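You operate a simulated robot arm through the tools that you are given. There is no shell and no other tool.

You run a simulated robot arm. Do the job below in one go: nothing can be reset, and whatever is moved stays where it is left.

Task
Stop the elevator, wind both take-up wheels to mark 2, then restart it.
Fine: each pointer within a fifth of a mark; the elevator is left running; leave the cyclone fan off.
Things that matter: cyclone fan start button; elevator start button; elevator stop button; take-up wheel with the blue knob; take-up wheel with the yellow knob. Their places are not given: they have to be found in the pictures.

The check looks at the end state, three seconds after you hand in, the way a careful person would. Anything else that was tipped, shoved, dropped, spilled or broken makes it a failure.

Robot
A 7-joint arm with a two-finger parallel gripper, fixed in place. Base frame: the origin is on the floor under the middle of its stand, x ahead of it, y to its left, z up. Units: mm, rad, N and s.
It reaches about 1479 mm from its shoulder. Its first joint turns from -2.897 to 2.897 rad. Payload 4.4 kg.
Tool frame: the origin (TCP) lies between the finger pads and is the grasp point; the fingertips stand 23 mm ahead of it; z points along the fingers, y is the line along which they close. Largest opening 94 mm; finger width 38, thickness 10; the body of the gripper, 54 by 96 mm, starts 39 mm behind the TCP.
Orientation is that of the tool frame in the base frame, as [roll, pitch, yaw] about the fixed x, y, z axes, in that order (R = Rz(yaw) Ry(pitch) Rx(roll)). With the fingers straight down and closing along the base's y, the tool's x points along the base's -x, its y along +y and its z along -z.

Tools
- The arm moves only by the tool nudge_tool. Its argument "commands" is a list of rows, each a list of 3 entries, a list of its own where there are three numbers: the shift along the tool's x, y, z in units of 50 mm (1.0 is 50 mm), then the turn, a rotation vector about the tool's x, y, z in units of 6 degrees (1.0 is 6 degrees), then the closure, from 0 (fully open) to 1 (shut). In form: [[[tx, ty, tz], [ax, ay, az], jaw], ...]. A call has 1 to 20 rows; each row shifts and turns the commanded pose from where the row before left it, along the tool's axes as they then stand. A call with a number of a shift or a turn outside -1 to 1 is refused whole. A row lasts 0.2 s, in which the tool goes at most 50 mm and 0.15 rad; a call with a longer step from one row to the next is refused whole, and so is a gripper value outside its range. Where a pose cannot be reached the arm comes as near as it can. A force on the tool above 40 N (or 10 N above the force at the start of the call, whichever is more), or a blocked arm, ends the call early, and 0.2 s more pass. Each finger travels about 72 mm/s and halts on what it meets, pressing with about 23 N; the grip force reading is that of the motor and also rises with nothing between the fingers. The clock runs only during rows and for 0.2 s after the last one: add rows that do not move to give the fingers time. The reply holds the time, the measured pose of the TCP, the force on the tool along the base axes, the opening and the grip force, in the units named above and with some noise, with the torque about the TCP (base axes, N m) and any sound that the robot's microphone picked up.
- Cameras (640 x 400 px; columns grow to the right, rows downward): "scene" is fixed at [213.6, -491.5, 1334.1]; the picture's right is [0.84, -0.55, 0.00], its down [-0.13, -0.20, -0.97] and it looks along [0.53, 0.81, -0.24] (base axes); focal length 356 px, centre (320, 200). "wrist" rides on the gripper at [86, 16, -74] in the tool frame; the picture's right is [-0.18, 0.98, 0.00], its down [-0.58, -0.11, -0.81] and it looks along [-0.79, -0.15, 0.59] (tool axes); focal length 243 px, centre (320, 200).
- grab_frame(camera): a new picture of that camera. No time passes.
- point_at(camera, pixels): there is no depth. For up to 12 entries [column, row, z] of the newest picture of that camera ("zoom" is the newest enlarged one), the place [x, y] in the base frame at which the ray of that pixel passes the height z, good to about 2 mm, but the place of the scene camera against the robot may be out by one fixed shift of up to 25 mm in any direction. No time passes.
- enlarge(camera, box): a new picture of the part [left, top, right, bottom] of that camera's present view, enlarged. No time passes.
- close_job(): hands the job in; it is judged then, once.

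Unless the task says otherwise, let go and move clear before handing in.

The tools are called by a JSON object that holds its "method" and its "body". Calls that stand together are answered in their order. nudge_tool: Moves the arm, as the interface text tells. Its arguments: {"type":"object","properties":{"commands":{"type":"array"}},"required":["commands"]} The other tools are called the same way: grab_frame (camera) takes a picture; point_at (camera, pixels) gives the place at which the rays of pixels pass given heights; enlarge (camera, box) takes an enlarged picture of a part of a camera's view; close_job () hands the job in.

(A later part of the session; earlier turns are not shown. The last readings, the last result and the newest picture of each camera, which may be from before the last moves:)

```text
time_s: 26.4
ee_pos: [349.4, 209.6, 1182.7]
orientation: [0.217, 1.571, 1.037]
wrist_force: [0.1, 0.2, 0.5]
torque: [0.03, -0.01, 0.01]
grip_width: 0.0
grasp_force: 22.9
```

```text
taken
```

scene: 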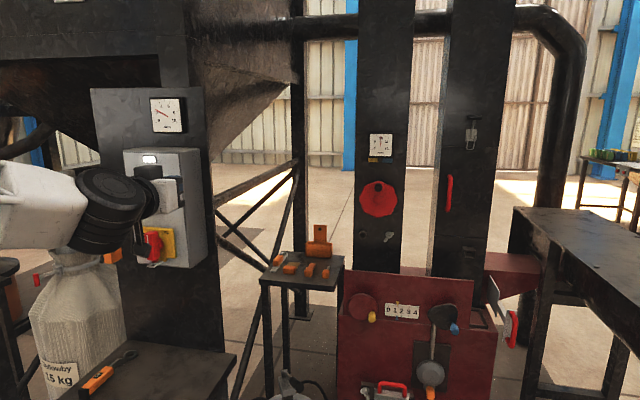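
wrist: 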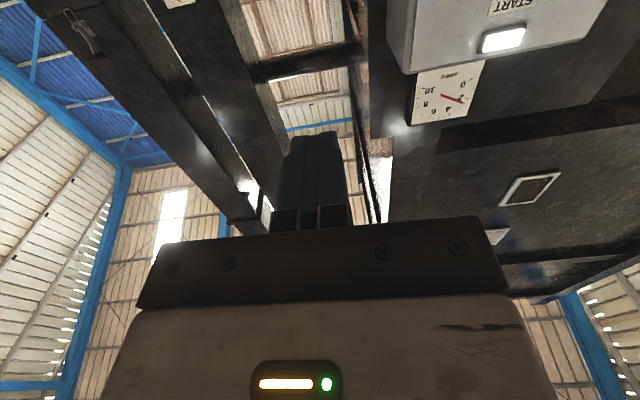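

The pose is as expected and clear of the panel. I'll finish the slide to the STOP button's line and move forward to about 40 mm short of it.

{"method": "nudge_tool", "body": {"commands": [[[0.4585, 0.7825, 0], [0, 0, 0], 1], [[0.4585, 0.7825, 0], [0, 0, 0], 1], [[0.4585, 0.7825, 0], [0, 0, 0], 1], [[0.4585, 0.7825, 0], [0, 0, 0], 1], [[0, 0, 0.8], [0, 0, 0], 1], [[0, 0, 0.8], [0, 0, 0], 1], [[0, 0, 0], [0, 0, 0], 1]]}}

{"method": "grab_frame", "body": {"camera": "scene"}}

{"method": "grab_frame", "body": {"camera": "wrist"}}

{"method": "enlarge", "body": {"camera": "scene", "box": [80, 130, 240, 290]}}

```text
time_s: 28.0
ee_pos: [350.6, 311.1, 1101.0]
orientation: [-2.878, 1.568, -2.051]
wrist_force: [0.8, 0.4, 0.3]
torque: [-0.01, -0.02, 0.05]
grip_width: 0.2
grasp_force: 23.1
out of reach, approached as far as the arm can: row 3, 4, 5, 6
```

```text
taken
```

scene: 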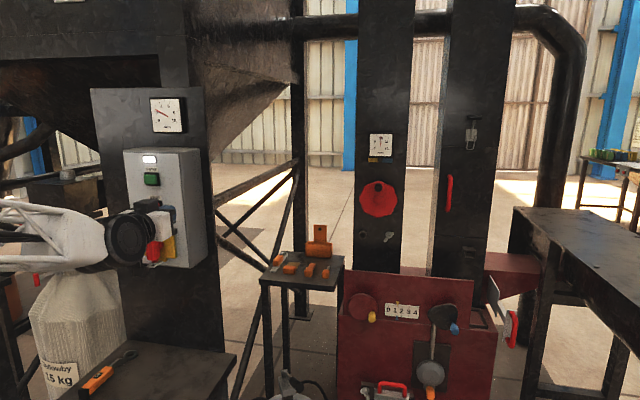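

```text
taken
```

wrist: 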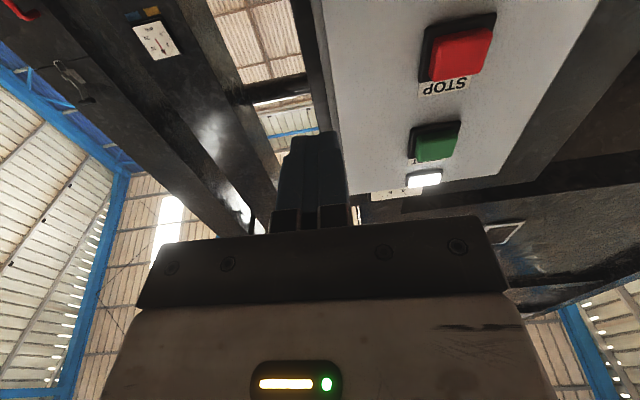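

```text
2.50 times, centred on (160, 210) of scene
```

zoom: 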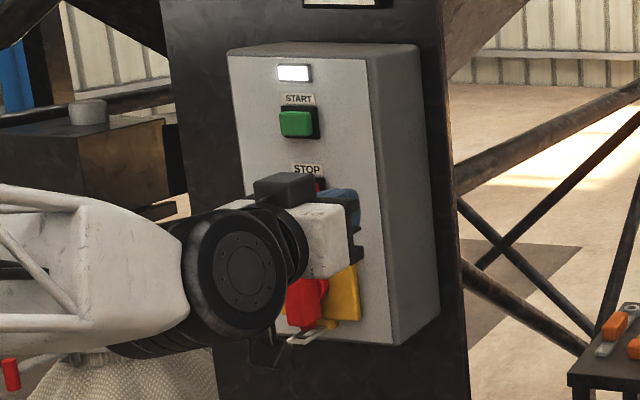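

The arm couldn't get fully left: TCP stopped at (350.6,311.1,1101), 88 mm short sideways, because the level pose folds the arm too much. I'll back off and up, then tilt the fingers down to about 45° so the wrist sits higher.

{"method": "nudge_tool", "body": {"commands": [[[0, 0, -0.8], [0, 0, 0], 1], [[-0.8, 0, 0], [0, 0, 0], 1], [[-0.8, 0, 0], [0, 0, 0], 1], [[0, 0, 0], [0, 0, 0], 1]]}}

```text
time_s: 29.0
ee_pos: [322.7, 281.6, 1182.0]
orientation: [2.31, 1.571, 3.127]
wrist_force: [0.1, -0.5, -0.4]
torque: [-0.04, 0.01, -0.01]
grip_width: 0.0
grasp_force: 22.6
```

Commands resume from the actual pose. Now I'll tilt the fingers down by 42° here.

{"method": "nudge_tool", "body": {"commands": [[[0, 0, 0], [0, 1, 0], 1], [[0, 0, 0], [0, 1, 0], 1], [[0, 0, 0], [0, 1, 0], 1], [[0, 0, 0], [0, 1, 0], 1], [[0, 0, 0], [0, 1, 0], 1], [[0, 0, 0], [0, 1, 0], 1], [[0, 0, 0], [0, 1, 0], 1], [[0, 0, 0], [0, 0, 0], 1]]}}

{"method": "grab_frame", "body": {"camera": "scene"}}

{"method": "grab_frame", "body": {"camera": "wrist"}}

```text
time_s: 30.8
ee_pos: [320.9, 285.6, 1181.7]
orientation: [3.126, 0.904, -2.318]
wrist_force: [-0.3, 0.2, 0.6]
torque: [0.02, -0.03, 0.0]
grip_width: 0.0
grasp_force: 22.8
out of reach, approached as far as the arm can: row 6
```

```text
taken
```

scene: 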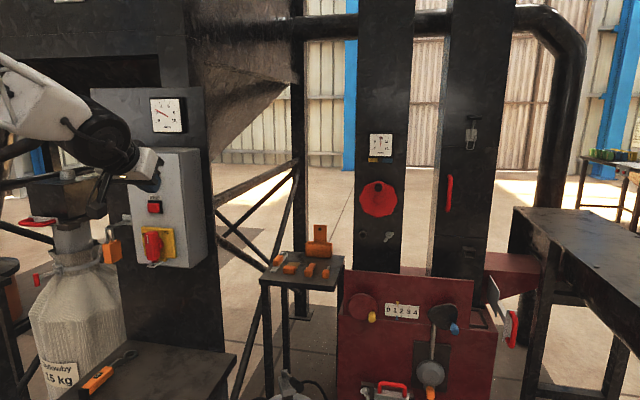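

```text
taken
```

wrist: 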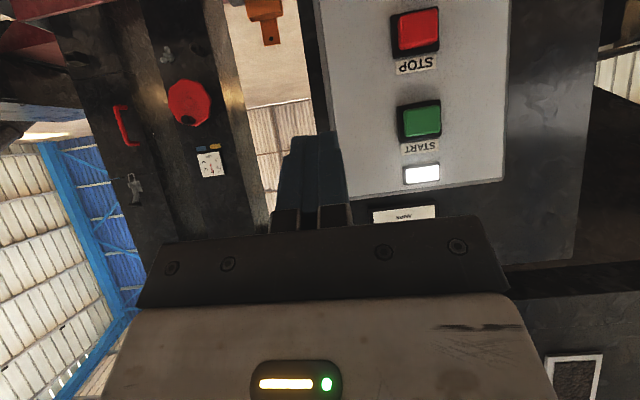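

The tool is now tilted about 52° with heading 47°, and the panel is in clear view: red (418,32), green (423,119). I'll check the button positions against this view.

{"method": "point_at", "body": {"camera": "wrist", "pixels": [[423, 119, 1164], [423, 119, 1154], [418, 30, 1088], [418, 30, 1098], [422, 174, 1209], [422, 174, 1199], [503, 183, 1225], [352, 198, 1225]]}}

{"method": "nudge_tool", "body": {"commands": [[[0, 0.9, 0], [0, 0, 0], 1], [[0, 0, 0], [0, 0, 0], 1]]}}

```text
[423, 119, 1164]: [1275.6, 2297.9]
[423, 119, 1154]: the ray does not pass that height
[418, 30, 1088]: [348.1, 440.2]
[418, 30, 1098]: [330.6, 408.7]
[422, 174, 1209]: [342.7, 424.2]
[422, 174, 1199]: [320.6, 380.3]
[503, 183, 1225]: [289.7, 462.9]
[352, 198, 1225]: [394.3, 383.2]
```

```text
time_s: 31.4
ee_pos: [288.1, 315.3, 1181.3]
orientation: [3.128, 0.903, -2.315]
wrist_force: [-0.4, -0.3, -0.4]
torque: [-0.03, 0.01, -0.01]
grip_width: 0.0
grasp_force: 22.7
```

Sideways travel now works. I'll move 40 mm further left and 89 mm down to line up with STOP, still about 90 mm off the panel.

{"method": "nudge_tool", "body": {"commands": [[[0, 0.8, 0], [0, 0, 0], 1], [[0.699, 0, 0.552], [0, 0, 0], 1], [[0.699, 0, 0.552], [0, 0, 0], 1], [[0, 0, 0], [0, 0, 0], 1]]}}

{"method": "grab_frame", "body": {"camera": "scene"}}

{"method": "grab_frame", "body": {"camera": "wrist"}}

```text
time_s: 32.4
ee_pos: [256.3, 344.0, 1093.2]
orientation: [3.127, 0.905, -2.319]
wrist_force: [0.5, -0.6, 0.0]
torque: [0.02, 0.0, -0.03]
grip_width: 0.0
grasp_force: 23.0
```

```text
taken
```

scene: 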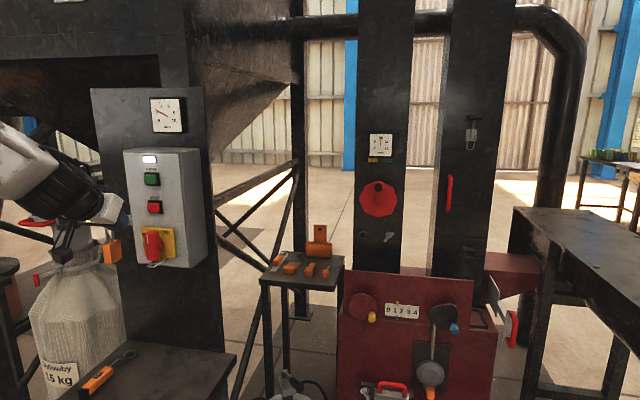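

```text
taken
```

wrist: 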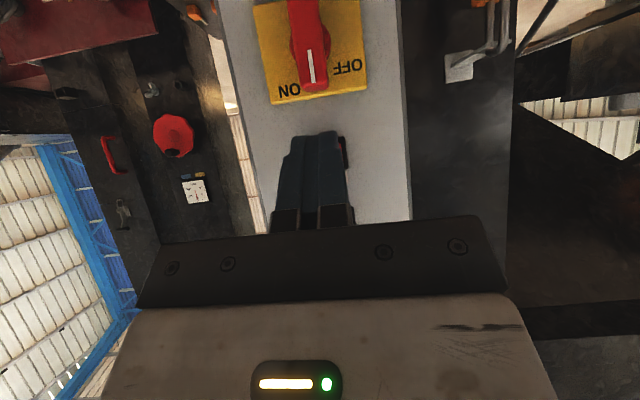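

The STOP button's right edge peeks out at (343,152), matching the predicted position (about 4 mm off my line). I'll correct that, advance 78 mm, then creep.

{"method": "nudge_tool", "body": {"commands": [[[0, -0.08, 0], [0, 0, 0], 1], [[-0.4635, 0, 0.5895], [0, 0, 0], 1], [[-0.4635, 0, 0.5895], [0, 0, 0], 1], [[-0.0494, 0, 0.0629], [0, 0, 0], 1], [[0, 0, 0], [0, 0, 0], 1]]}}

{"method": "grab_frame", "body": {"camera": "wrist"}}

{"method": "enlarge", "body": {"camera": "scene", "box": [80, 130, 240, 290]}}

```text
time_s: 33.6
ee_pos: [311.5, 399.0, 1093.4]
orientation: [3.128, 0.906, -2.315]
wrist_force: [-0.3, 1.4, 0.0]
torque: [0.03, 0.0, 0.0]
grip_width: 0.0
grasp_force: 23.2
```

```text
taken
```

wrist: 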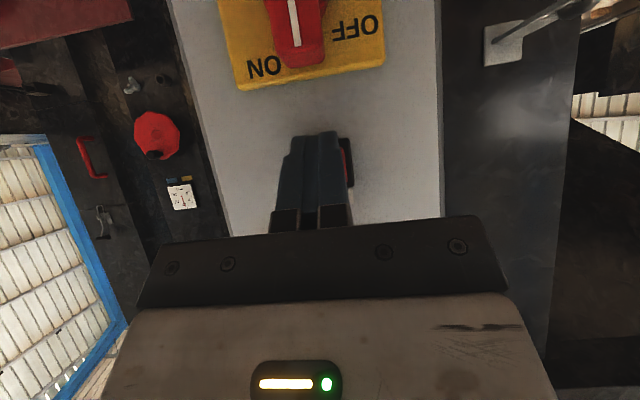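

```text
2.50 times, centred on (160, 210) of scene
```

zoom: 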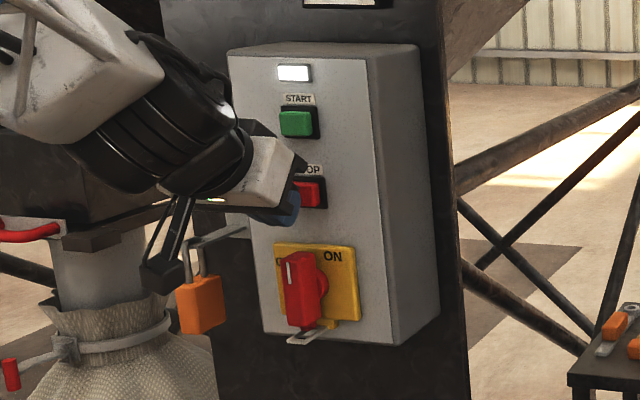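

The tip is now about 10 mm short of the STOP button with no contact force. I'll creep forward in 3 mm steps.

{"method": "nudge_tool", "body": {"commands": [[[-0.037, 0, 0.0472], [0, 0, 0], 1], [[-0.037, 0, 0.0472], [0, 0, 0], 1], [[-0.037, 0, 0.0472], [0, 0, 0], 1], [[-0.037, 0, 0.0472], [0, 0, 0], 1], [[0, 0, 0], [0, 0, 0], 1]]}}

{"method": "enlarge", "body": {"camera": "scene", "box": [120, 90, 220, 260]}}

```text
time_s: 34.8
ee_pos: [321.1, 406.9, 1094.0]
orientation: [3.127, 0.907, -2.318]
wrist_force: [-18.6, -31.5, 7.0]
torque: [0.12, -0.15, -0.25]
grip_width: 0.0
grasp_force: 23.0
heard: click
```

```text
2.35 times, centred on (170, 175) of scene
```

zoom: 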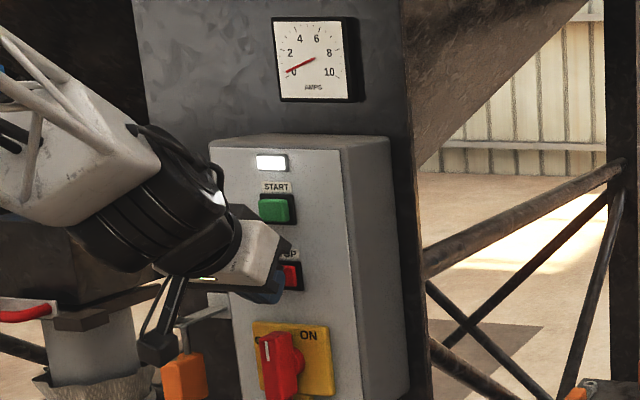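

A click was heard and the ammeter has dropped to about 0, so the machine has stopped. I'll back off straight away from the button.

{"method": "nudge_tool", "body": {"commands": [[[0.124, 0, -0.157], [0, 0, 0], 1], [[0.309, 0, -0.393], [0, 0, 0], 1], [[0.4635, 0, -0.5895], [0, 0, 0], 1], [[0.4635, 0, -0.5895], [0, 0, 0], 1], [[0, 0, 0], [0, 0, 0], 1]]}}

{"method": "grab_frame", "body": {"camera": "scene"}}

{"method": "enlarge", "body": {"camera": "scene", "box": [120, 90, 220, 260]}}

{"method": "enlarge", "body": {"camera": "scene", "box": [360, 125, 400, 170]}}

{"method": "enlarge", "body": {"camera": "scene", "box": [340, 270, 480, 350]}}

```text
time_s: 36.0
ee_pos: [248.7, 325.8, 1092.6]
orientation: [3.128, 0.905, -2.315]
wrist_force: [0.5, 0.1, -0.1]
torque: [0.0, -0.02, 0.02]
grip_width: 0.1
grasp_force: 22.8
```

```text
taken
```

scene: 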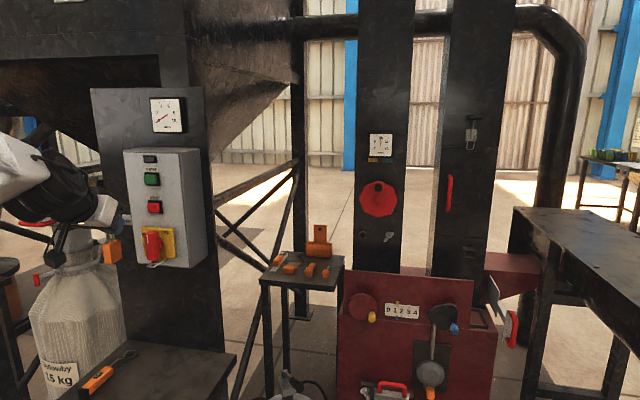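

```text
2.35 times, centred on (170, 175) of scene
```

zoom: 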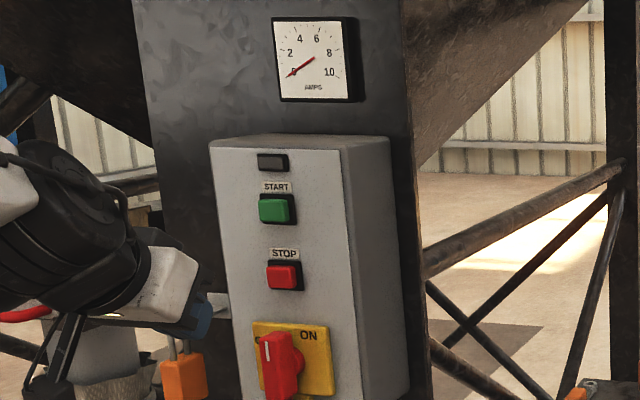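

```text
8.89 times, centred on (380, 148) of scene
```

zoom: 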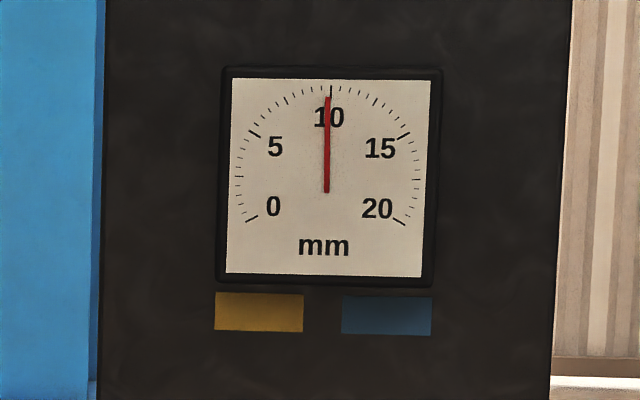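

```text
4.57 times, centred on (410, 310) of scene
```

zoom: 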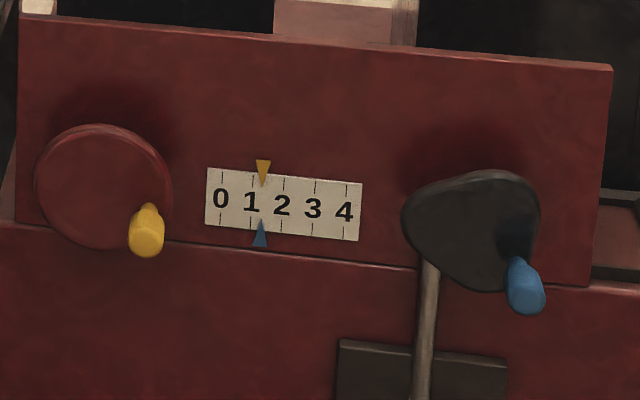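

Lamp dark and ammeter at 0: the elevator is stopped, with pointers unchanged. Now I'll move over to about 300 mm in front of the boot plate for a close look at the wheels.

{"method": "nudge_tool", "body": {"commands": [[[-0.3, 0, -0.3], [0, 0, 0], 1], [[0.0, -0.9, 0.2], [0, 0, 0], 1], [[0.0, -0.9, 0.2], [0, 0, 0], 1], [[0.157, -0.84, 0.4], [0, 0, 0], 1], [[0.157, -0.84, 0.4], [0, 0, 0], 1], [[0.157, -0.84, 0.4], [0, 0, 0], 1], [[0.157, -0.84, 0.4], [0, 0, 0], 1], [[0.157, -0.84, 0.4], [0, 0, 0], 1], [[0.157, -0.84, 0.4], [0, 0, 0], 1], [[0.157, -0.84, 0.4], [0, 0, 0], 1], [[0, 0, 0], [0, 0, 0], 1]]}}

{"method": "grab_frame", "body": {"camera": "scene"}}

{"method": "grab_frame", "body": {"camera": "wrist"}}

```text
time_s: 38.4
ee_pos: [592.7, 135.4, 969.4]
orientation: [3.126, 0.907, -2.315]
wrist_force: [0.2, 0.3, 0.0]
torque: [0.01, -0.01, -0.02]
grip_width: 0.0
grasp_force: 23.0
```

```text
taken
```

scene: 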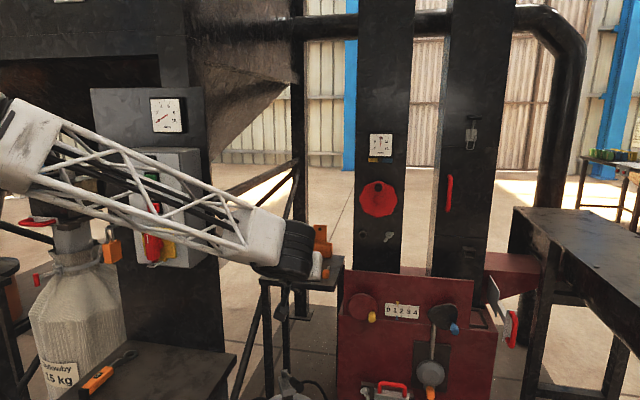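

```text
taken
```

wrist: 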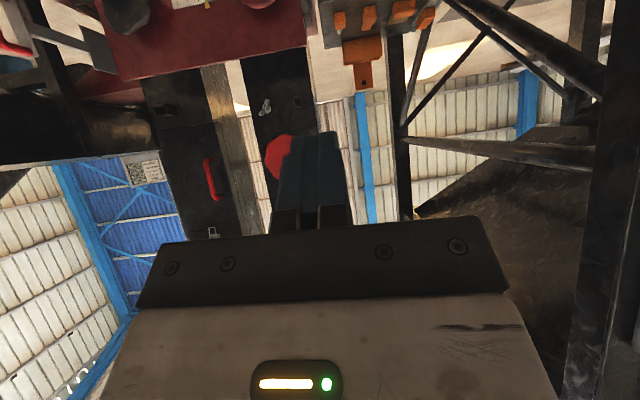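

The path is clear. I'll continue to the viewing spot in front of the wheels.

{"method": "nudge_tool", "body": {"commands": [[[0.245, -0.795, 0.469], [0, 0, 0], 1], [[0.245, -0.795, 0.469], [0, 0, 0], 1], [[0.245, -0.795, 0.469], [0, 0, 0], 1], [[0.245, -0.795, 0.469], [0, 0, 0], 1], [[0.245, -0.795, 0.469], [0, 0, 0], 1], [[0.245, -0.795, 0.469], [0, 0, 0], 1], [[0.245, -0.795, 0.469], [0, 0, 0], 1], [[0, 0, 0], [0, 0, 0], 1]]}}

{"method": "grab_frame", "body": {"camera": "scene"}}

{"method": "grab_frame", "body": {"camera": "wrist"}}

{"method": "enlarge", "body": {"camera": "wrist", "box": [200, 0, 440, 150]}}

```text
time_s: 40.2
ee_pos: [848.7, 5.2, 799.6]
orientation: [3.128, 0.905, -2.317]
wrist_force: [0.2, -0.3, 0.0]
torque: [-0.01, -0.01, -0.05]
grip_width: 0.0
grasp_force: 22.6
```

```text
taken
```

scene: 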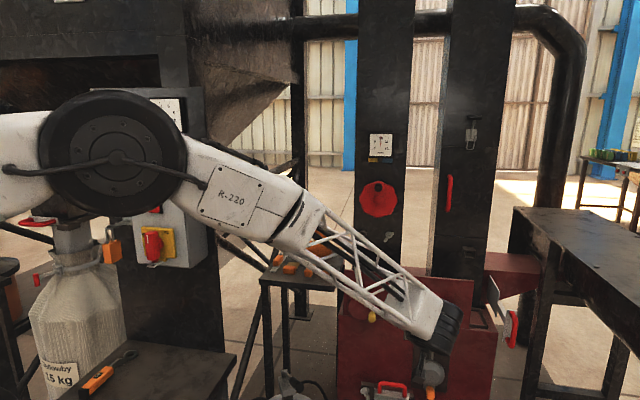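

```text
taken
```

wrist: 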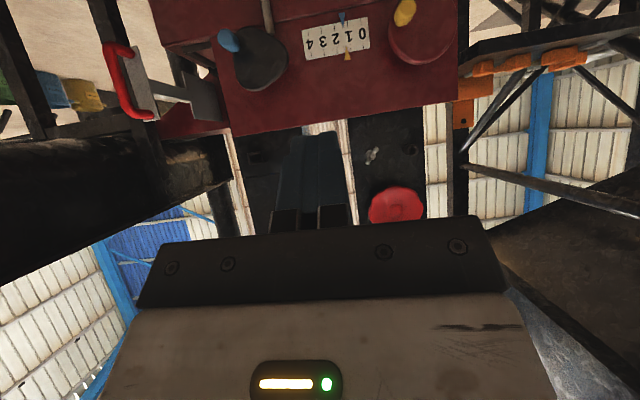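

```text
2.67 times, centred on (320, 75) of wrist
```

zoom: 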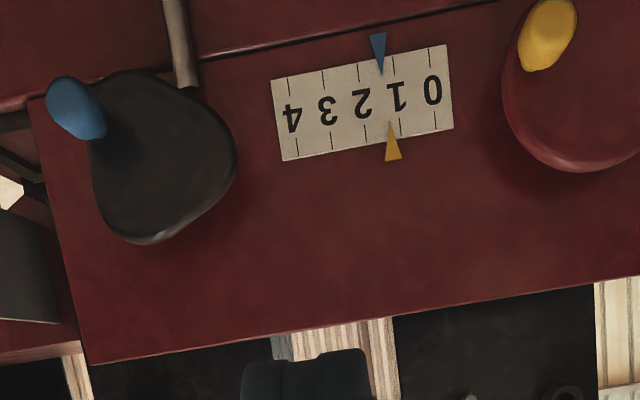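

This view shows both wheels, the scale and pointers upside down: yellow ≈1.3, blue ≈1.35. I'll get rays from here for wrist-only triangulation of the knobs, hubs and plate.

{"method": "point_at", "body": {"camera": "zoom", "pixels": [[548, 30, 600], [548, 30, 700], [76, 107, 600], [76, 107, 700], [362, 100, 600], [362, 100, 700], [163, 155, 600], [163, 155, 700], [590, 85, 600], [590, 85, 700], [88, 364, 700], [640, 274, 700]]}}

```text
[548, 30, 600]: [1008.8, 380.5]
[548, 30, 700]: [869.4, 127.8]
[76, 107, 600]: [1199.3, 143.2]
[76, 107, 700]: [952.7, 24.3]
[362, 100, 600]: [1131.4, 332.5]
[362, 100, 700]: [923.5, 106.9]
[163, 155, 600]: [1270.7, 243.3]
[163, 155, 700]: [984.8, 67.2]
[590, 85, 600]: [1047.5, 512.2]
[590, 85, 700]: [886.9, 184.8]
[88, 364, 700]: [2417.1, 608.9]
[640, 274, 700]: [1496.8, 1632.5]
```

Wrist-only triangulation gives yellow knob ≈(976,323,623) with hub 34 mm left and 20 mm up of it, and blue knob ≈(1183,135,607); the wheel axes head 47.7°. I'll level the tool here, turn it about its axis so the fingers close along the yellow rim's tangent, and half open the jaws.

{"method": "nudge_tool", "body": {"commands": [[[0, 0, 0], [-0.08, -1, 0], 0.45], [[0, 0, 0], [0, -1, 0], 0.45], [[0, 0, 0], [0, -1, 0], 0.45], [[0, 0, 0], [0, -1, 0], 0.45], [[0, 0, 0], [0, -1, 0], 0.45], [[0, 0, 0], [0, -1, 0], 0.45], [[0, 0, 0], [0, -0.36, 0], 0.45], [[0, 0, 0], [0, 0, 0], 0.45]]}}

{"method": "grab_frame", "body": {"camera": "wrist"}}

{"method": "grab_frame", "body": {"camera": "scene"}}

```text
time_s: 42.0
ee_pos: [847.8, 6.4, 797.8]
orientation: [1.494, 1.558, 2.337]
wrist_force: [-0.6, 0.5, 0.1]
torque: [0.01, -0.04, 0.01]
grip_width: 51.7
grasp_force: 0.1
```

```text
taken
```

wrist: 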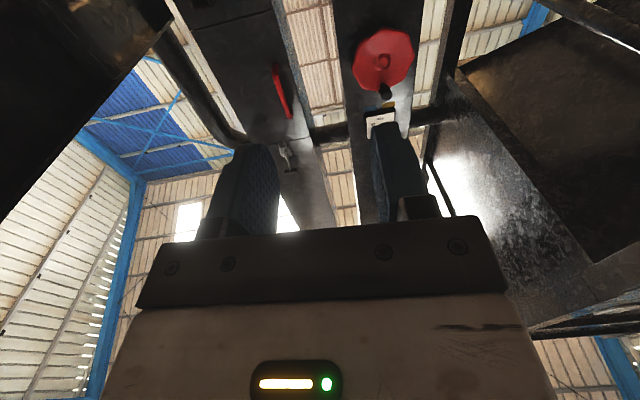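

```text
taken
```

scene: 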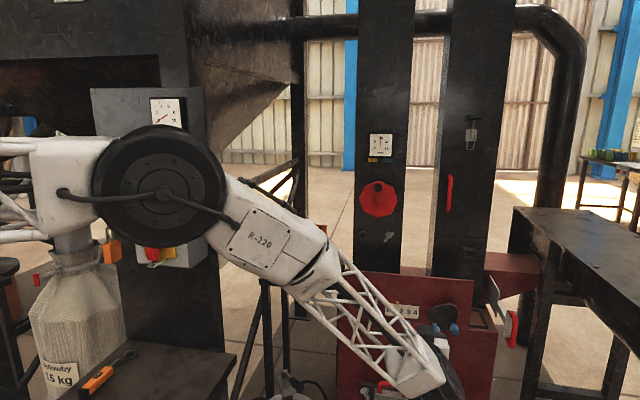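

The elbow is well in front of the panel (closer to the camera), so it's clear. Now I'll turn the tool -60° about its axis.

{"method": "nudge_tool", "body": {"commands": [[[0, 0, 0], [0, 0, -1], 0.45], [[0, 0, 0], [0, 0, -1], 0.45], [[0, 0, 0], [0, 0, -1], 0.45], [[0, 0, 0], [0, 0, -1], 0.45], [[0, 0, 0], [0, 0, -1], 0.45], [[0, 0, 0], [0, 0, -1], 0.45], [[0, 0, 0], [0, 0, -1], 0.45], [[0, 0, 0], [0, 0, -1], 0.45], [[0, 0, 0], [0, 0, -1], 0.45], [[0, 0, 0], [0, 0, -1], 0.45], [[0, 0, 0], [0, 0, 0], 0.45]]}}

{"method": "grab_frame", "body": {"camera": "wrist"}}

{"method": "grab_frame", "body": {"camera": "scene"}}

```text
time_s: 44.4
ee_pos: [847.9, 5.5, 798.8]
orientation: [-1.576, 1.066, -0.729]
wrist_force: [0.1, 0.9, -0.4]
torque: [0.01, 0.01, -0.01]
grip_width: 51.8
grasp_force: 0.1
out of reach, approached as far as the arm can: row 6, 7, 8, 9, 10
```

```text
taken
```

wrist: 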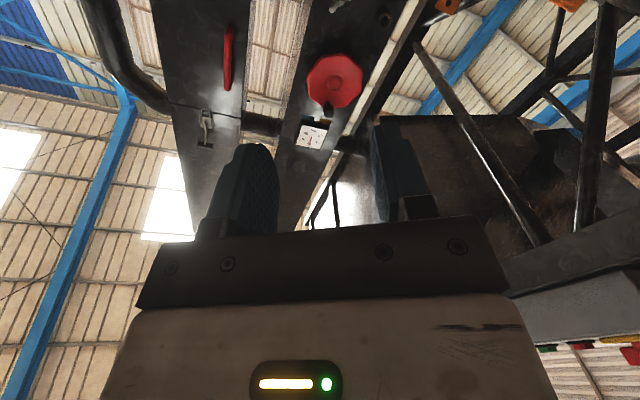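

```text
taken
```

scene: 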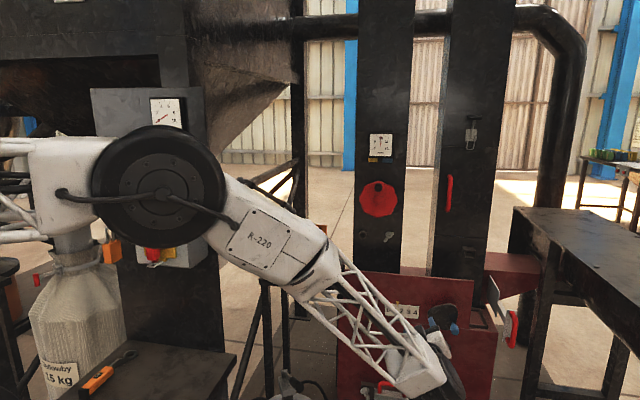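

The last wrist joint hit its limit after 29°, so the other direction must have plenty of range. I'll rotate the other way to about +120°, which also lines the fingers up along the tangent.

{"method": "nudge_tool", "body": {"commands": [[[0, 0, 0], [0, 0, 1], 0.45], [[0, 0, 0], [0, 0, 1], 0.45], [[0, 0, 0], [0, 0, 1], 0.45], [[0, 0, 0], [0, 0, 1], 0.45], [[0, 0, 0], [0, 0, 1], 0.45], [[0, 0, 0], [0, 0, 1], 0.45], [[0, 0, 0], [0, 0, 1], 0.45], [[0, 0, 0], [0, 0, 1], 0.45], [[0, 0, 0], [0, 0, 1], 0.45], [[0, 0, 0], [0, 0, 1], 0.45], [[0, 0, 0], [0, 0, 1], 0.45], [[0, 0, 0], [0, 0, 1], 0.45], [[0, 0, 0], [0, 0, 1], 0.45], [[0, 0, 0], [0, 0, 1], 0.45], [[0, 0, 0], [0, 0, 1], 0.45], [[0, 0, 0], [0, 0, 1], 0.45], [[0, 0, 0], [0, 0, 1], 0.45], [[0, 0, 0], [0, 0, 1], 0.45], [[0, 0, 0], [0, 0, 1], 0.45], [[0, 0, 0], [0, 0, 1], 0.45]]}}

{"method": "nudge_tool", "body": {"commands": [[[0, 0, 0], [0, 0, 1], 0.45], [[0, 0, 0], [0, 0, 1], 0.45], [[0, 0, 0], [0, 0, 1], 0.45], [[0, 0, 0], [0, 0, 1], 0.45], [[0, 0, 0], [0, 0, 0.83], 0.45], [[0, 0, 0], [0, 0, 0], 0.45]]}}

{"method": "grab_frame", "body": {"camera": "wrist"}}

{"method": "grab_frame", "body": {"camera": "scene"}}

```text
time_s: 48.6
ee_pos: [848.1, 5.9, 799.0]
orientation: [1.572, -0.021, 2.416]
wrist_force: [0.4, -0.3, -0.1]
torque: [0.02, -0.02, 0.03]
grip_width: 51.6
grasp_force: 0.1
```

```text
time_s: 50.0
ee_pos: [848.4, 5.9, 798.5]
orientation: [1.572, -0.527, 2.414]
wrist_force: [-0.3, 0.3, 0.1]
torque: [0.04, -0.02, -0.01]
grip_width: 51.5
grasp_force: 0.0
```

```text
taken
```

wrist: 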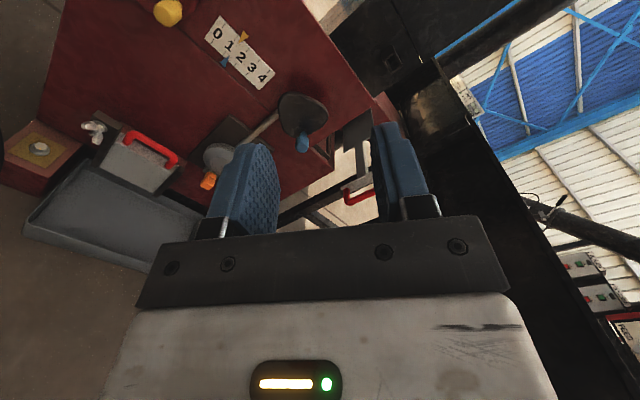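

```text
taken
```

scene: 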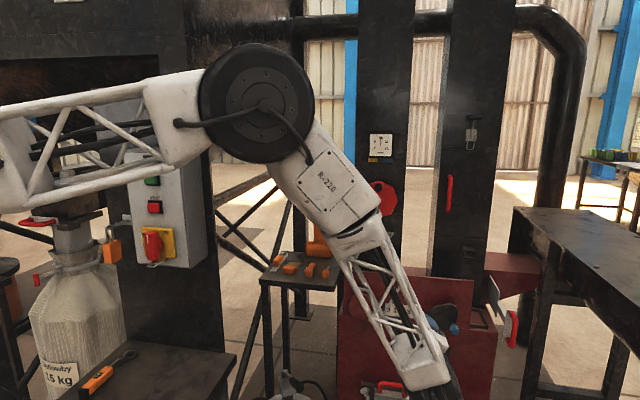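

Now x_t points left-up, with the scale and blue wheel in view. I'll enlarge past the top edge to see the yellow wheel, and take more rays.

{"method": "enlarge", "body": {"camera": "wrist", "box": [60, 0, 360, 4]}}

```text
2.13 times, centred on (210, 2) of wrist
```

zoom: 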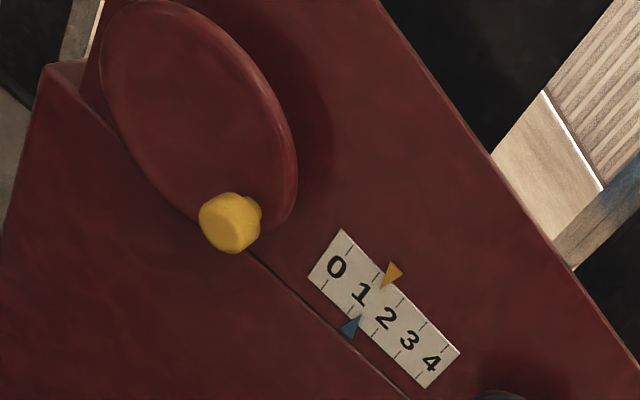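

Good oblique view of the yellow wheel: knob at (230,223), disc centre about (198,108). I'll take rays for these.

{"method": "point_at", "body": {"camera": "zoom", "pixels": [[230, 223, 600], [230, 223, 650], [198, 108, 600], [198, 108, 650], [384, 312, 600], [384, 312, 650]]}}

{"method": "point_at", "body": {"camera": "wrist", "pixels": [[303, 143, 600], [303, 143, 650], [303, 115, 600], [303, 115, 650]]}}

{"method": "enlarge", "body": {"camera": "wrist", "box": [200, 60, 360, 170]}}

```text
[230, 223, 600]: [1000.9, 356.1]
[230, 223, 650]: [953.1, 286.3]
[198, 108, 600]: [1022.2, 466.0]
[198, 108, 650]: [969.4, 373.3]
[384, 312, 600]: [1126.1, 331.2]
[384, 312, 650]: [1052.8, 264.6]
```

```text
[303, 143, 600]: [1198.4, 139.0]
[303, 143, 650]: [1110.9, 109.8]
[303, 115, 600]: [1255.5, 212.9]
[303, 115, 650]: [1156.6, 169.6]
```

```text
3.64 times, centred on (280, 115) of wrist
```

zoom: 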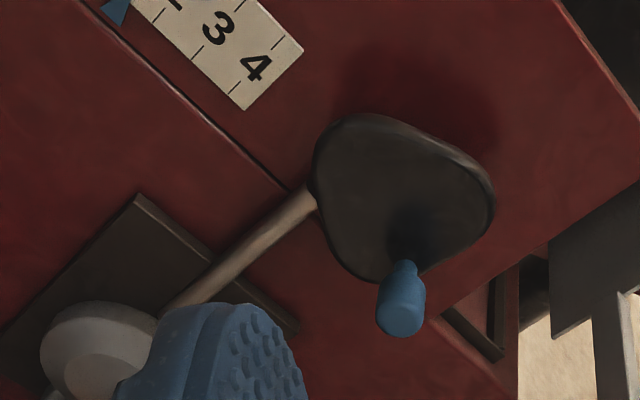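

Estimates agree: yellow knob ≈(977,324,622), disc centre ≈(974,380,646), so crank radius ≈43 mm and knob 31° below horizontal to the right. I'll move in front of the yellow knob, stopping about 100 mm short.

{"method": "nudge_tool", "body": {"commands": [[[0.05, -0.846, 0], [0, 0, 0], 0.45], [[0.05, -0.846, 0], [0, 0, 0], 0.45], [[0.05, -0.846, 0], [0, 0, 0], 0.45], [[0.05, -0.846, 0], [0, 0, 0], 0.45], [[0.05, -0.846, 0], [0, 0, 0], 0.45], [[0, 0, 0.9], [0, 0, 0], 0.45], [[0, 0, 0.9], [0, 0, 0], 0.45], [[0, 0, 0.9], [0, 0, 0], 0.45], [[0, 0, 0.9], [0, 0, 0], 0.45], [[0, 0, 0], [0, 0, 0], 0.45]]}}

{"method": "grab_frame", "body": {"camera": "wrist"}}

{"method": "grab_frame", "body": {"camera": "scene"}}

```text
time_s: 52.2
ee_pos: [878.3, 217.8, 622.1]
orientation: [1.574, -0.526, 2.416]
wrist_force: [0.4, -0.6, 0.9]
torque: [0.03, -0.01, -0.03]
grip_width: 51.8
grasp_force: 0.1
```

```text
taken
```

wrist: 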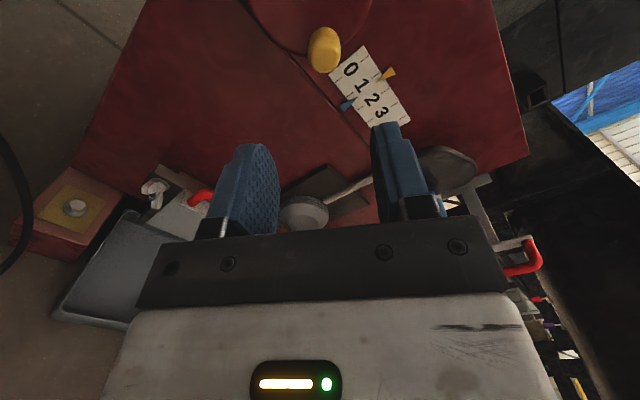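

```text
taken
```

scene: 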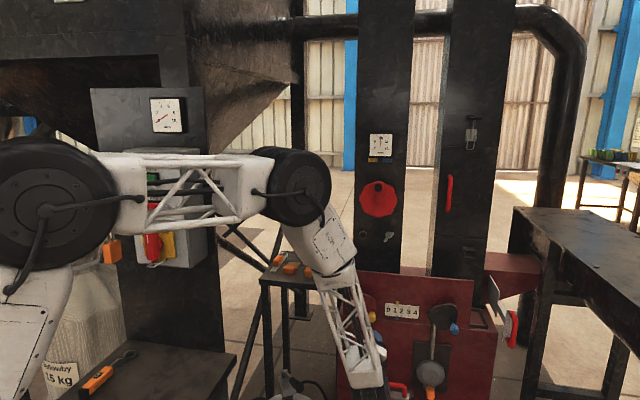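

The wrist view shows the knob at (324,50), within about 3 mm of prediction, and the scene camera now sees the scale clearly. I'll advance so the knob sits between the pads.

{"method": "nudge_tool", "body": {"commands": [[[0, 0.05, 0.8], [0, 0, 0], 0.45], [[0, 0, 0.8], [0, 0, 0], 0.45], [[0, 0, 0.8], [0, 0, 0], 0.45], [[0, 0, 0], [0, 0, 0], 0.45]]}}

{"method": "grab_frame", "body": {"camera": "wrist"}}

{"method": "enlarge", "body": {"camera": "scene", "box": [330, 260, 470, 400]}}

```text
time_s: 53.2
ee_pos: [960.9, 307.4, 623.7]
orientation: [1.573, -0.526, 2.416]
wrist_force: [0.5, 0.0, -0.2]
torque: [-0.04, 0.0, 0.02]
grip_width: 51.7
grasp_force: 0.1
```

```text
taken
```

wrist: 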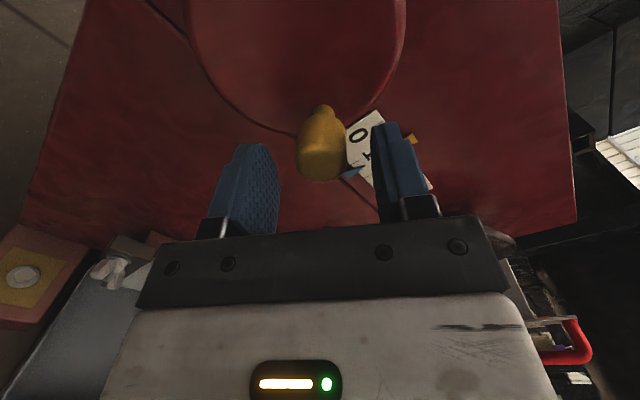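

```text
2.86 times, centred on (400, 330) of scene
```

zoom: 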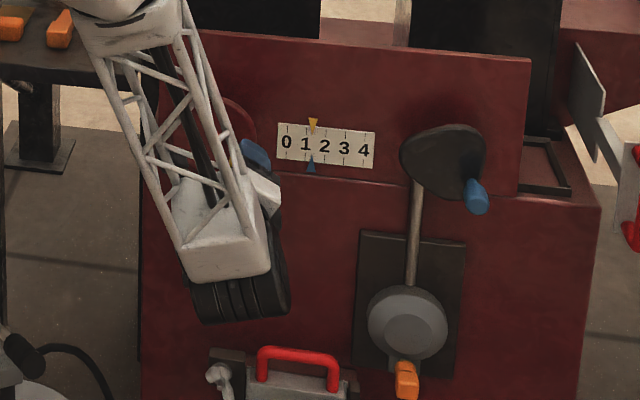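

The knob is centred between the pads at (321,150). I'll advance 22 mm more and close on it.

{"method": "nudge_tool", "body": {"commands": [[[0, 0, 0.44], [0, 0, 0], 0.45], [[0, 0, 0], [0, 0, 0], 0.45], [[0, 0, 0], [0, 0, 0], 1], [[0, 0, 0], [0, 0, 0], 1], [[0, 0, 0], [0, 0, 0], 1]]}}

{"method": "grab_frame", "body": {"camera": "wrist"}}

{"method": "enlarge", "body": {"camera": "scene", "box": [380, 290, 428, 330]}}

```text
time_s: 54.4
ee_pos: [975.5, 323.1, 623.5]
orientation: [1.571, -0.524, 2.415]
wrist_force: [4.6, 4.8, -2.7]
torque: [0.79, -0.8, -0.84]
grip_width: 27.1
grasp_force: 44.8
```

```text
taken
```

wrist: 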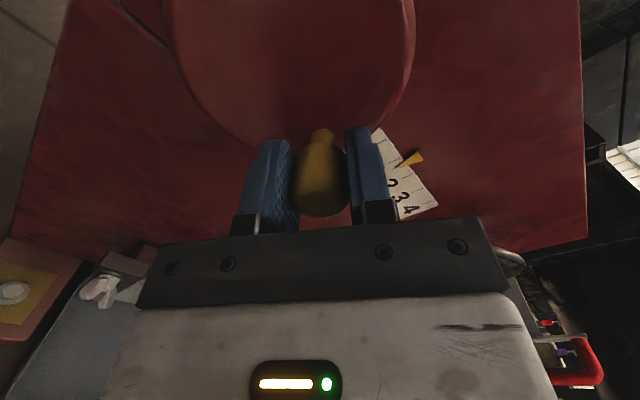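

```text
10.00 times, centred on (404, 310) of scene
```

zoom: 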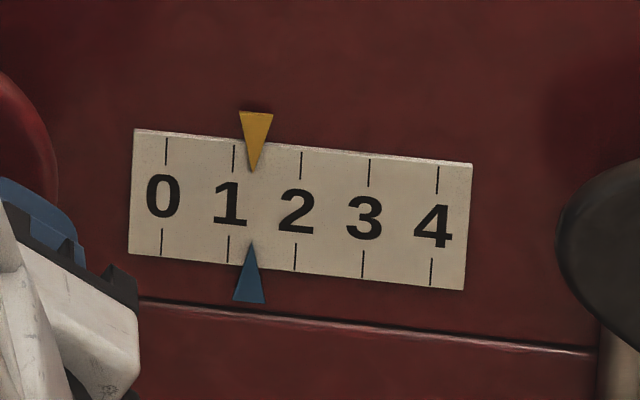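

The knob is gripped (27 mm, about 45 N). I'll test a 12° clockwise turn about the estimated hub (radius ≈40 mm), turning the tool with the wheel.

{"method": "nudge_tool", "body": {"commands": [[[-0.0027, -0.084, 0], [0, 0, 1], 1], [[-0.0027, -0.084, 0], [0, 0, 1], 1], [[0, 0, 0], [0, 0, 0], 1]]}}

{"method": "enlarge", "body": {"camera": "scene", "box": [380, 290, 428, 330]}}

{"method": "grab_frame", "body": {"camera": "wrist"}}

```text
time_s: 55.2
ee_pos: [971.9, 326.0, 617.0]
orientation: [1.571, -0.734, 2.414]
wrist_force: [30.8, -0.5, -0.4]
torque: [1.32, -0.73, -0.7]
grip_width: 27.4
grasp_force: 45.3
```

```text
10.00 times, centred on (404, 310) of scene
```

zoom: 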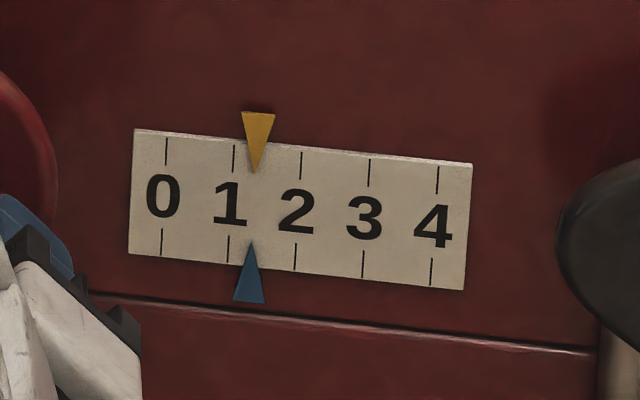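

```text
taken
```

wrist: 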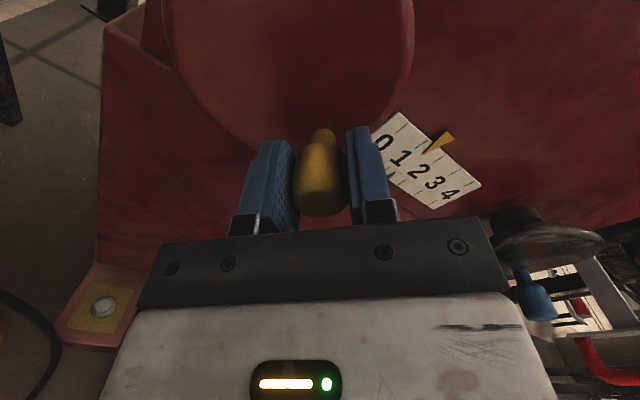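

The yellow pointer moved right slightly (tip 253→256 for 12°), so clockwise raises it, about one turn per mark. Side force reached about 30 N with the tight grip, so I'll loosen to a 30 mm cage around the knob and go on turning.

{"method": "nudge_tool", "body": {"commands": [[[0, 0, 0], [0, 0, 0], 0.67], [[0, 0, 0], [0, 0, 0], 0.67], [[-0.0027, -0.084, 0], [0, 0, 1], 0.67], [[-0.0027, -0.084, 0], [0, 0, 1], 0.67], [[-0.0027, -0.084, 0], [0, 0, 1], 0.67], [[-0.0027, -0.084, 0], [0, 0, 1], 0.67], [[0, 0, 0], [0, 0, 0], 0.67]]}}

{"method": "enlarge", "body": {"camera": "scene", "box": [380, 290, 428, 330]}}

{"method": "grab_frame", "body": {"camera": "wrist"}}

```text
time_s: 56.8
ee_pos: [962.2, 334.5, 604.7]
orientation: [1.578, -1.154, 2.41]
wrist_force: [-0.4, 0.4, 0.4]
torque: [-0.01, 0.03, 0.01]
grip_width: 31.1
grasp_force: 0.1
```

```text
10.00 times, centred on (404, 310) of scene
```

zoom: 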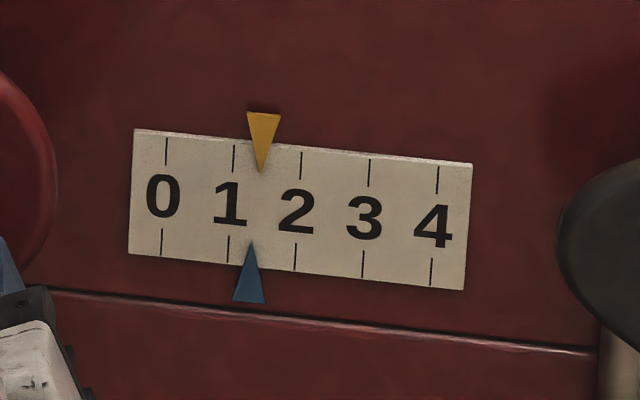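

```text
taken
```

wrist: 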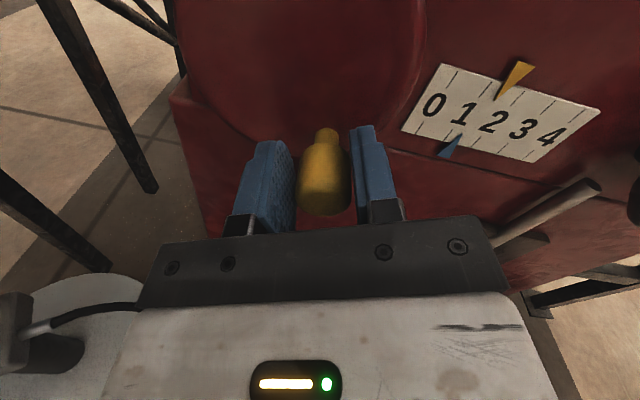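

The pointer tip is now at 262 (≈1.42), no side force, knob well caged. I'll continue 48° clockwise.

{"method": "nudge_tool", "body": {"commands": [[[-0.0027, -0.084, 0], [0, 0, 1], 0.67], [[-0.0027, -0.084, 0], [0, 0, 1], 0.67], [[-0.0027, -0.084, 0], [0, 0, 1], 0.67], [[-0.0027, -0.084, 0], [0, 0, 1], 0.67], [[-0.0027, -0.084, 0], [0, 0, 1], 0.67], [[-0.0027, -0.084, 0], [0, 0, 1], 0.67], [[-0.0027, -0.084, 0], [0, 0, 1], 0.67], [[-0.0027, -0.084, 0], [0, 0, 1], 0.67], [[0, 0, 0], [0, 0, 0], 0.67]]}}

{"method": "enlarge", "body": {"camera": "scene", "box": [380, 290, 428, 330]}}

{"method": "grab_frame", "body": {"camera": "wrist"}}

{"method": "grab_frame", "body": {"camera": "scene"}}

```text
time_s: 58.8
ee_pos: [936.5, 356.0, 602.6]
orientation: [-1.578, -1.149, -0.72]
wrist_force: [0.4, -1.7, -0.7]
torque: [-0.01, 0.01, -0.02]
grip_width: 31.6
grasp_force: 0.5
```

```text
10.00 times, centred on (404, 310) of scene
```

zoom: 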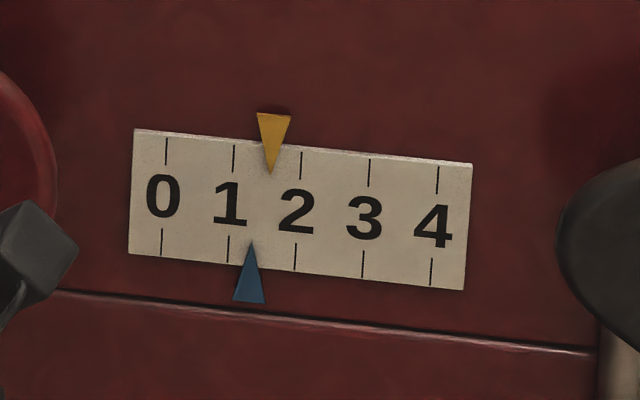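

```text
taken
```

wrist: 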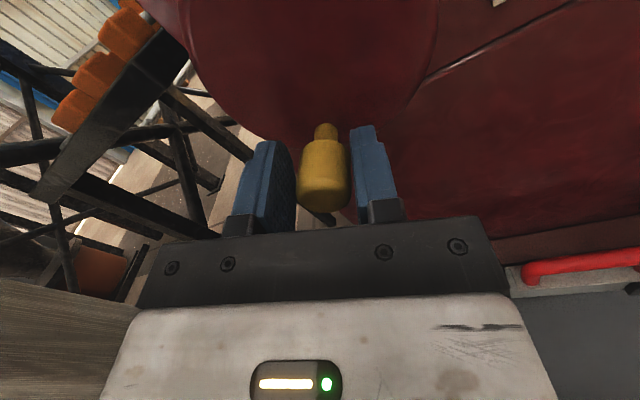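

```text
taken
```

scene: 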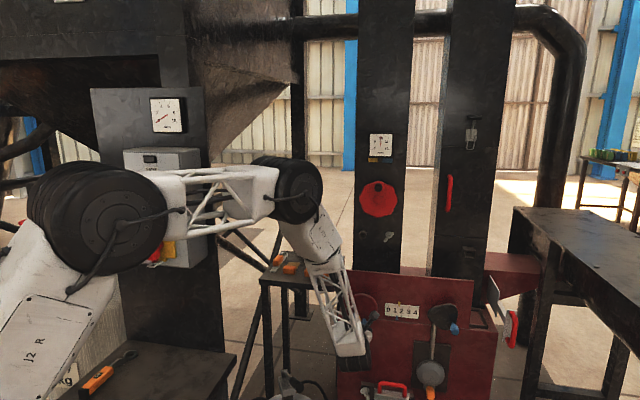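

The tip is at 271 (≈1.54): one turn per mark confirmed, about 165° to go. The arm's elbow seems to be drifting nearer the panel at (110,215), so I'll look closely there before continuing.

{"method": "enlarge", "body": {"camera": "scene", "box": [20, 120, 240, 300]}}

{"method": "enlarge", "body": {"camera": "scene", "box": [0, 0, 4, 400]}}

```text
2.22 times, centred on (130, 210) of scene
```

zoom: 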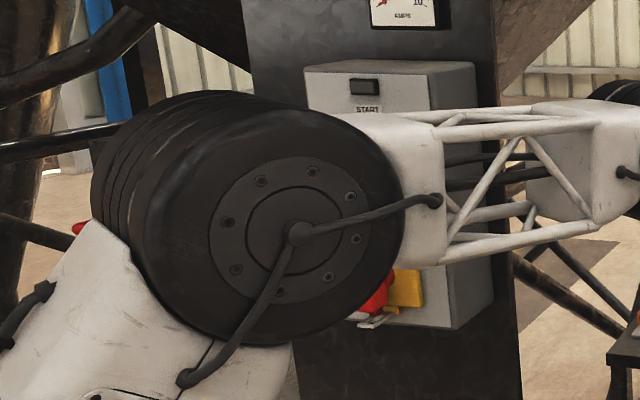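

```text
1.00 times, centred on (2, 200) of scene (not enlarged: the box is as wide or as high as the picture)
```

zoom: 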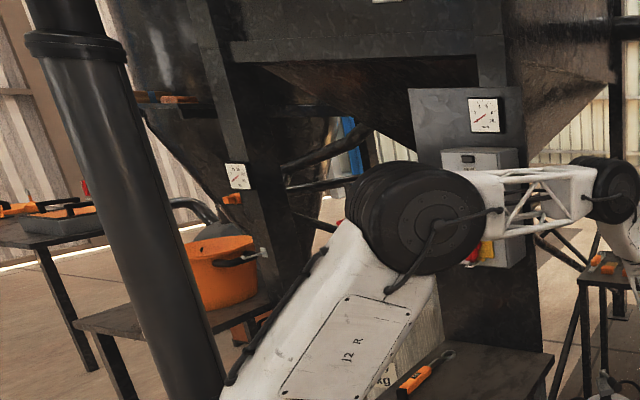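

Comparing joint sizes across pictures, the elbow is about 200 mm in front of the panel, so there's room. I'll continue another 48° clockwise.

{"method": "nudge_tool", "body": {"commands": [[[-0.0027, -0.084, 0], [0, 0, 1], 0.67], [[-0.0027, -0.084, 0], [0, 0, 1], 0.67], [[-0.0027, -0.084, 0], [0, 0, 1], 0.67], [[-0.0027, -0.084, 0], [0, 0, 1], 0.67], [[-0.0027, -0.084, 0], [0, 0, 1], 0.67], [[-0.0027, -0.084, 0], [0, 0, 1], 0.67], [[-0.0027, -0.084, 0], [0, 0, 1], 0.67], [[-0.0027, -0.084, 0], [0, 0, 1], 0.67], [[0, 0, 0], [0, 0, 0], 0.67]]}}

{"method": "enlarge", "body": {"camera": "scene", "box": [380, 290, 428, 330]}}

{"method": "grab_frame", "body": {"camera": "wrist"}}

{"method": "grab_frame", "body": {"camera": "scene"}}

```text
time_s: 60.8
ee_pos: [920.7, 371.6, 625.0]
orientation: [-1.57, -0.311, -0.724]
wrist_force: [-0.3, -0.7, -1.7]
torque: [-0.06, 0.02, -0.04]
grip_width: 31.9
grasp_force: 1.1
```

```text
10.00 times, centred on (404, 310) of scene
```

zoom: 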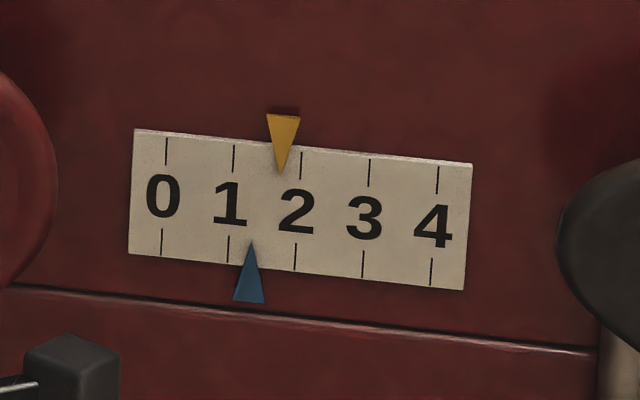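

```text
taken
```

wrist: 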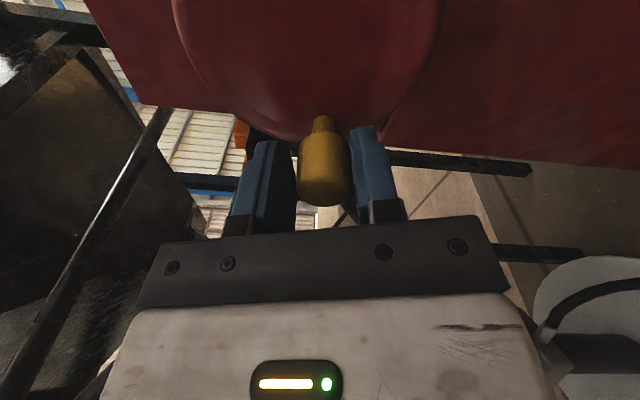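

```text
taken
```

scene: 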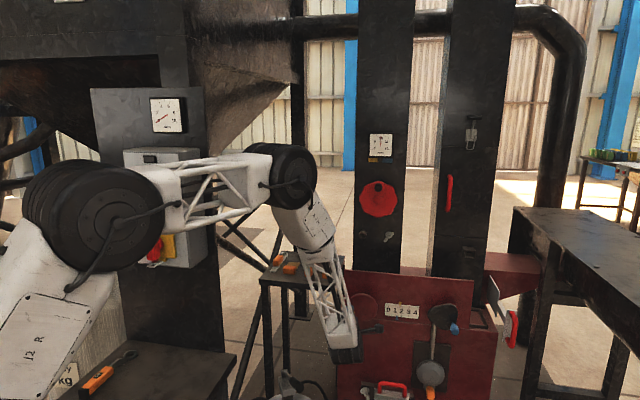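

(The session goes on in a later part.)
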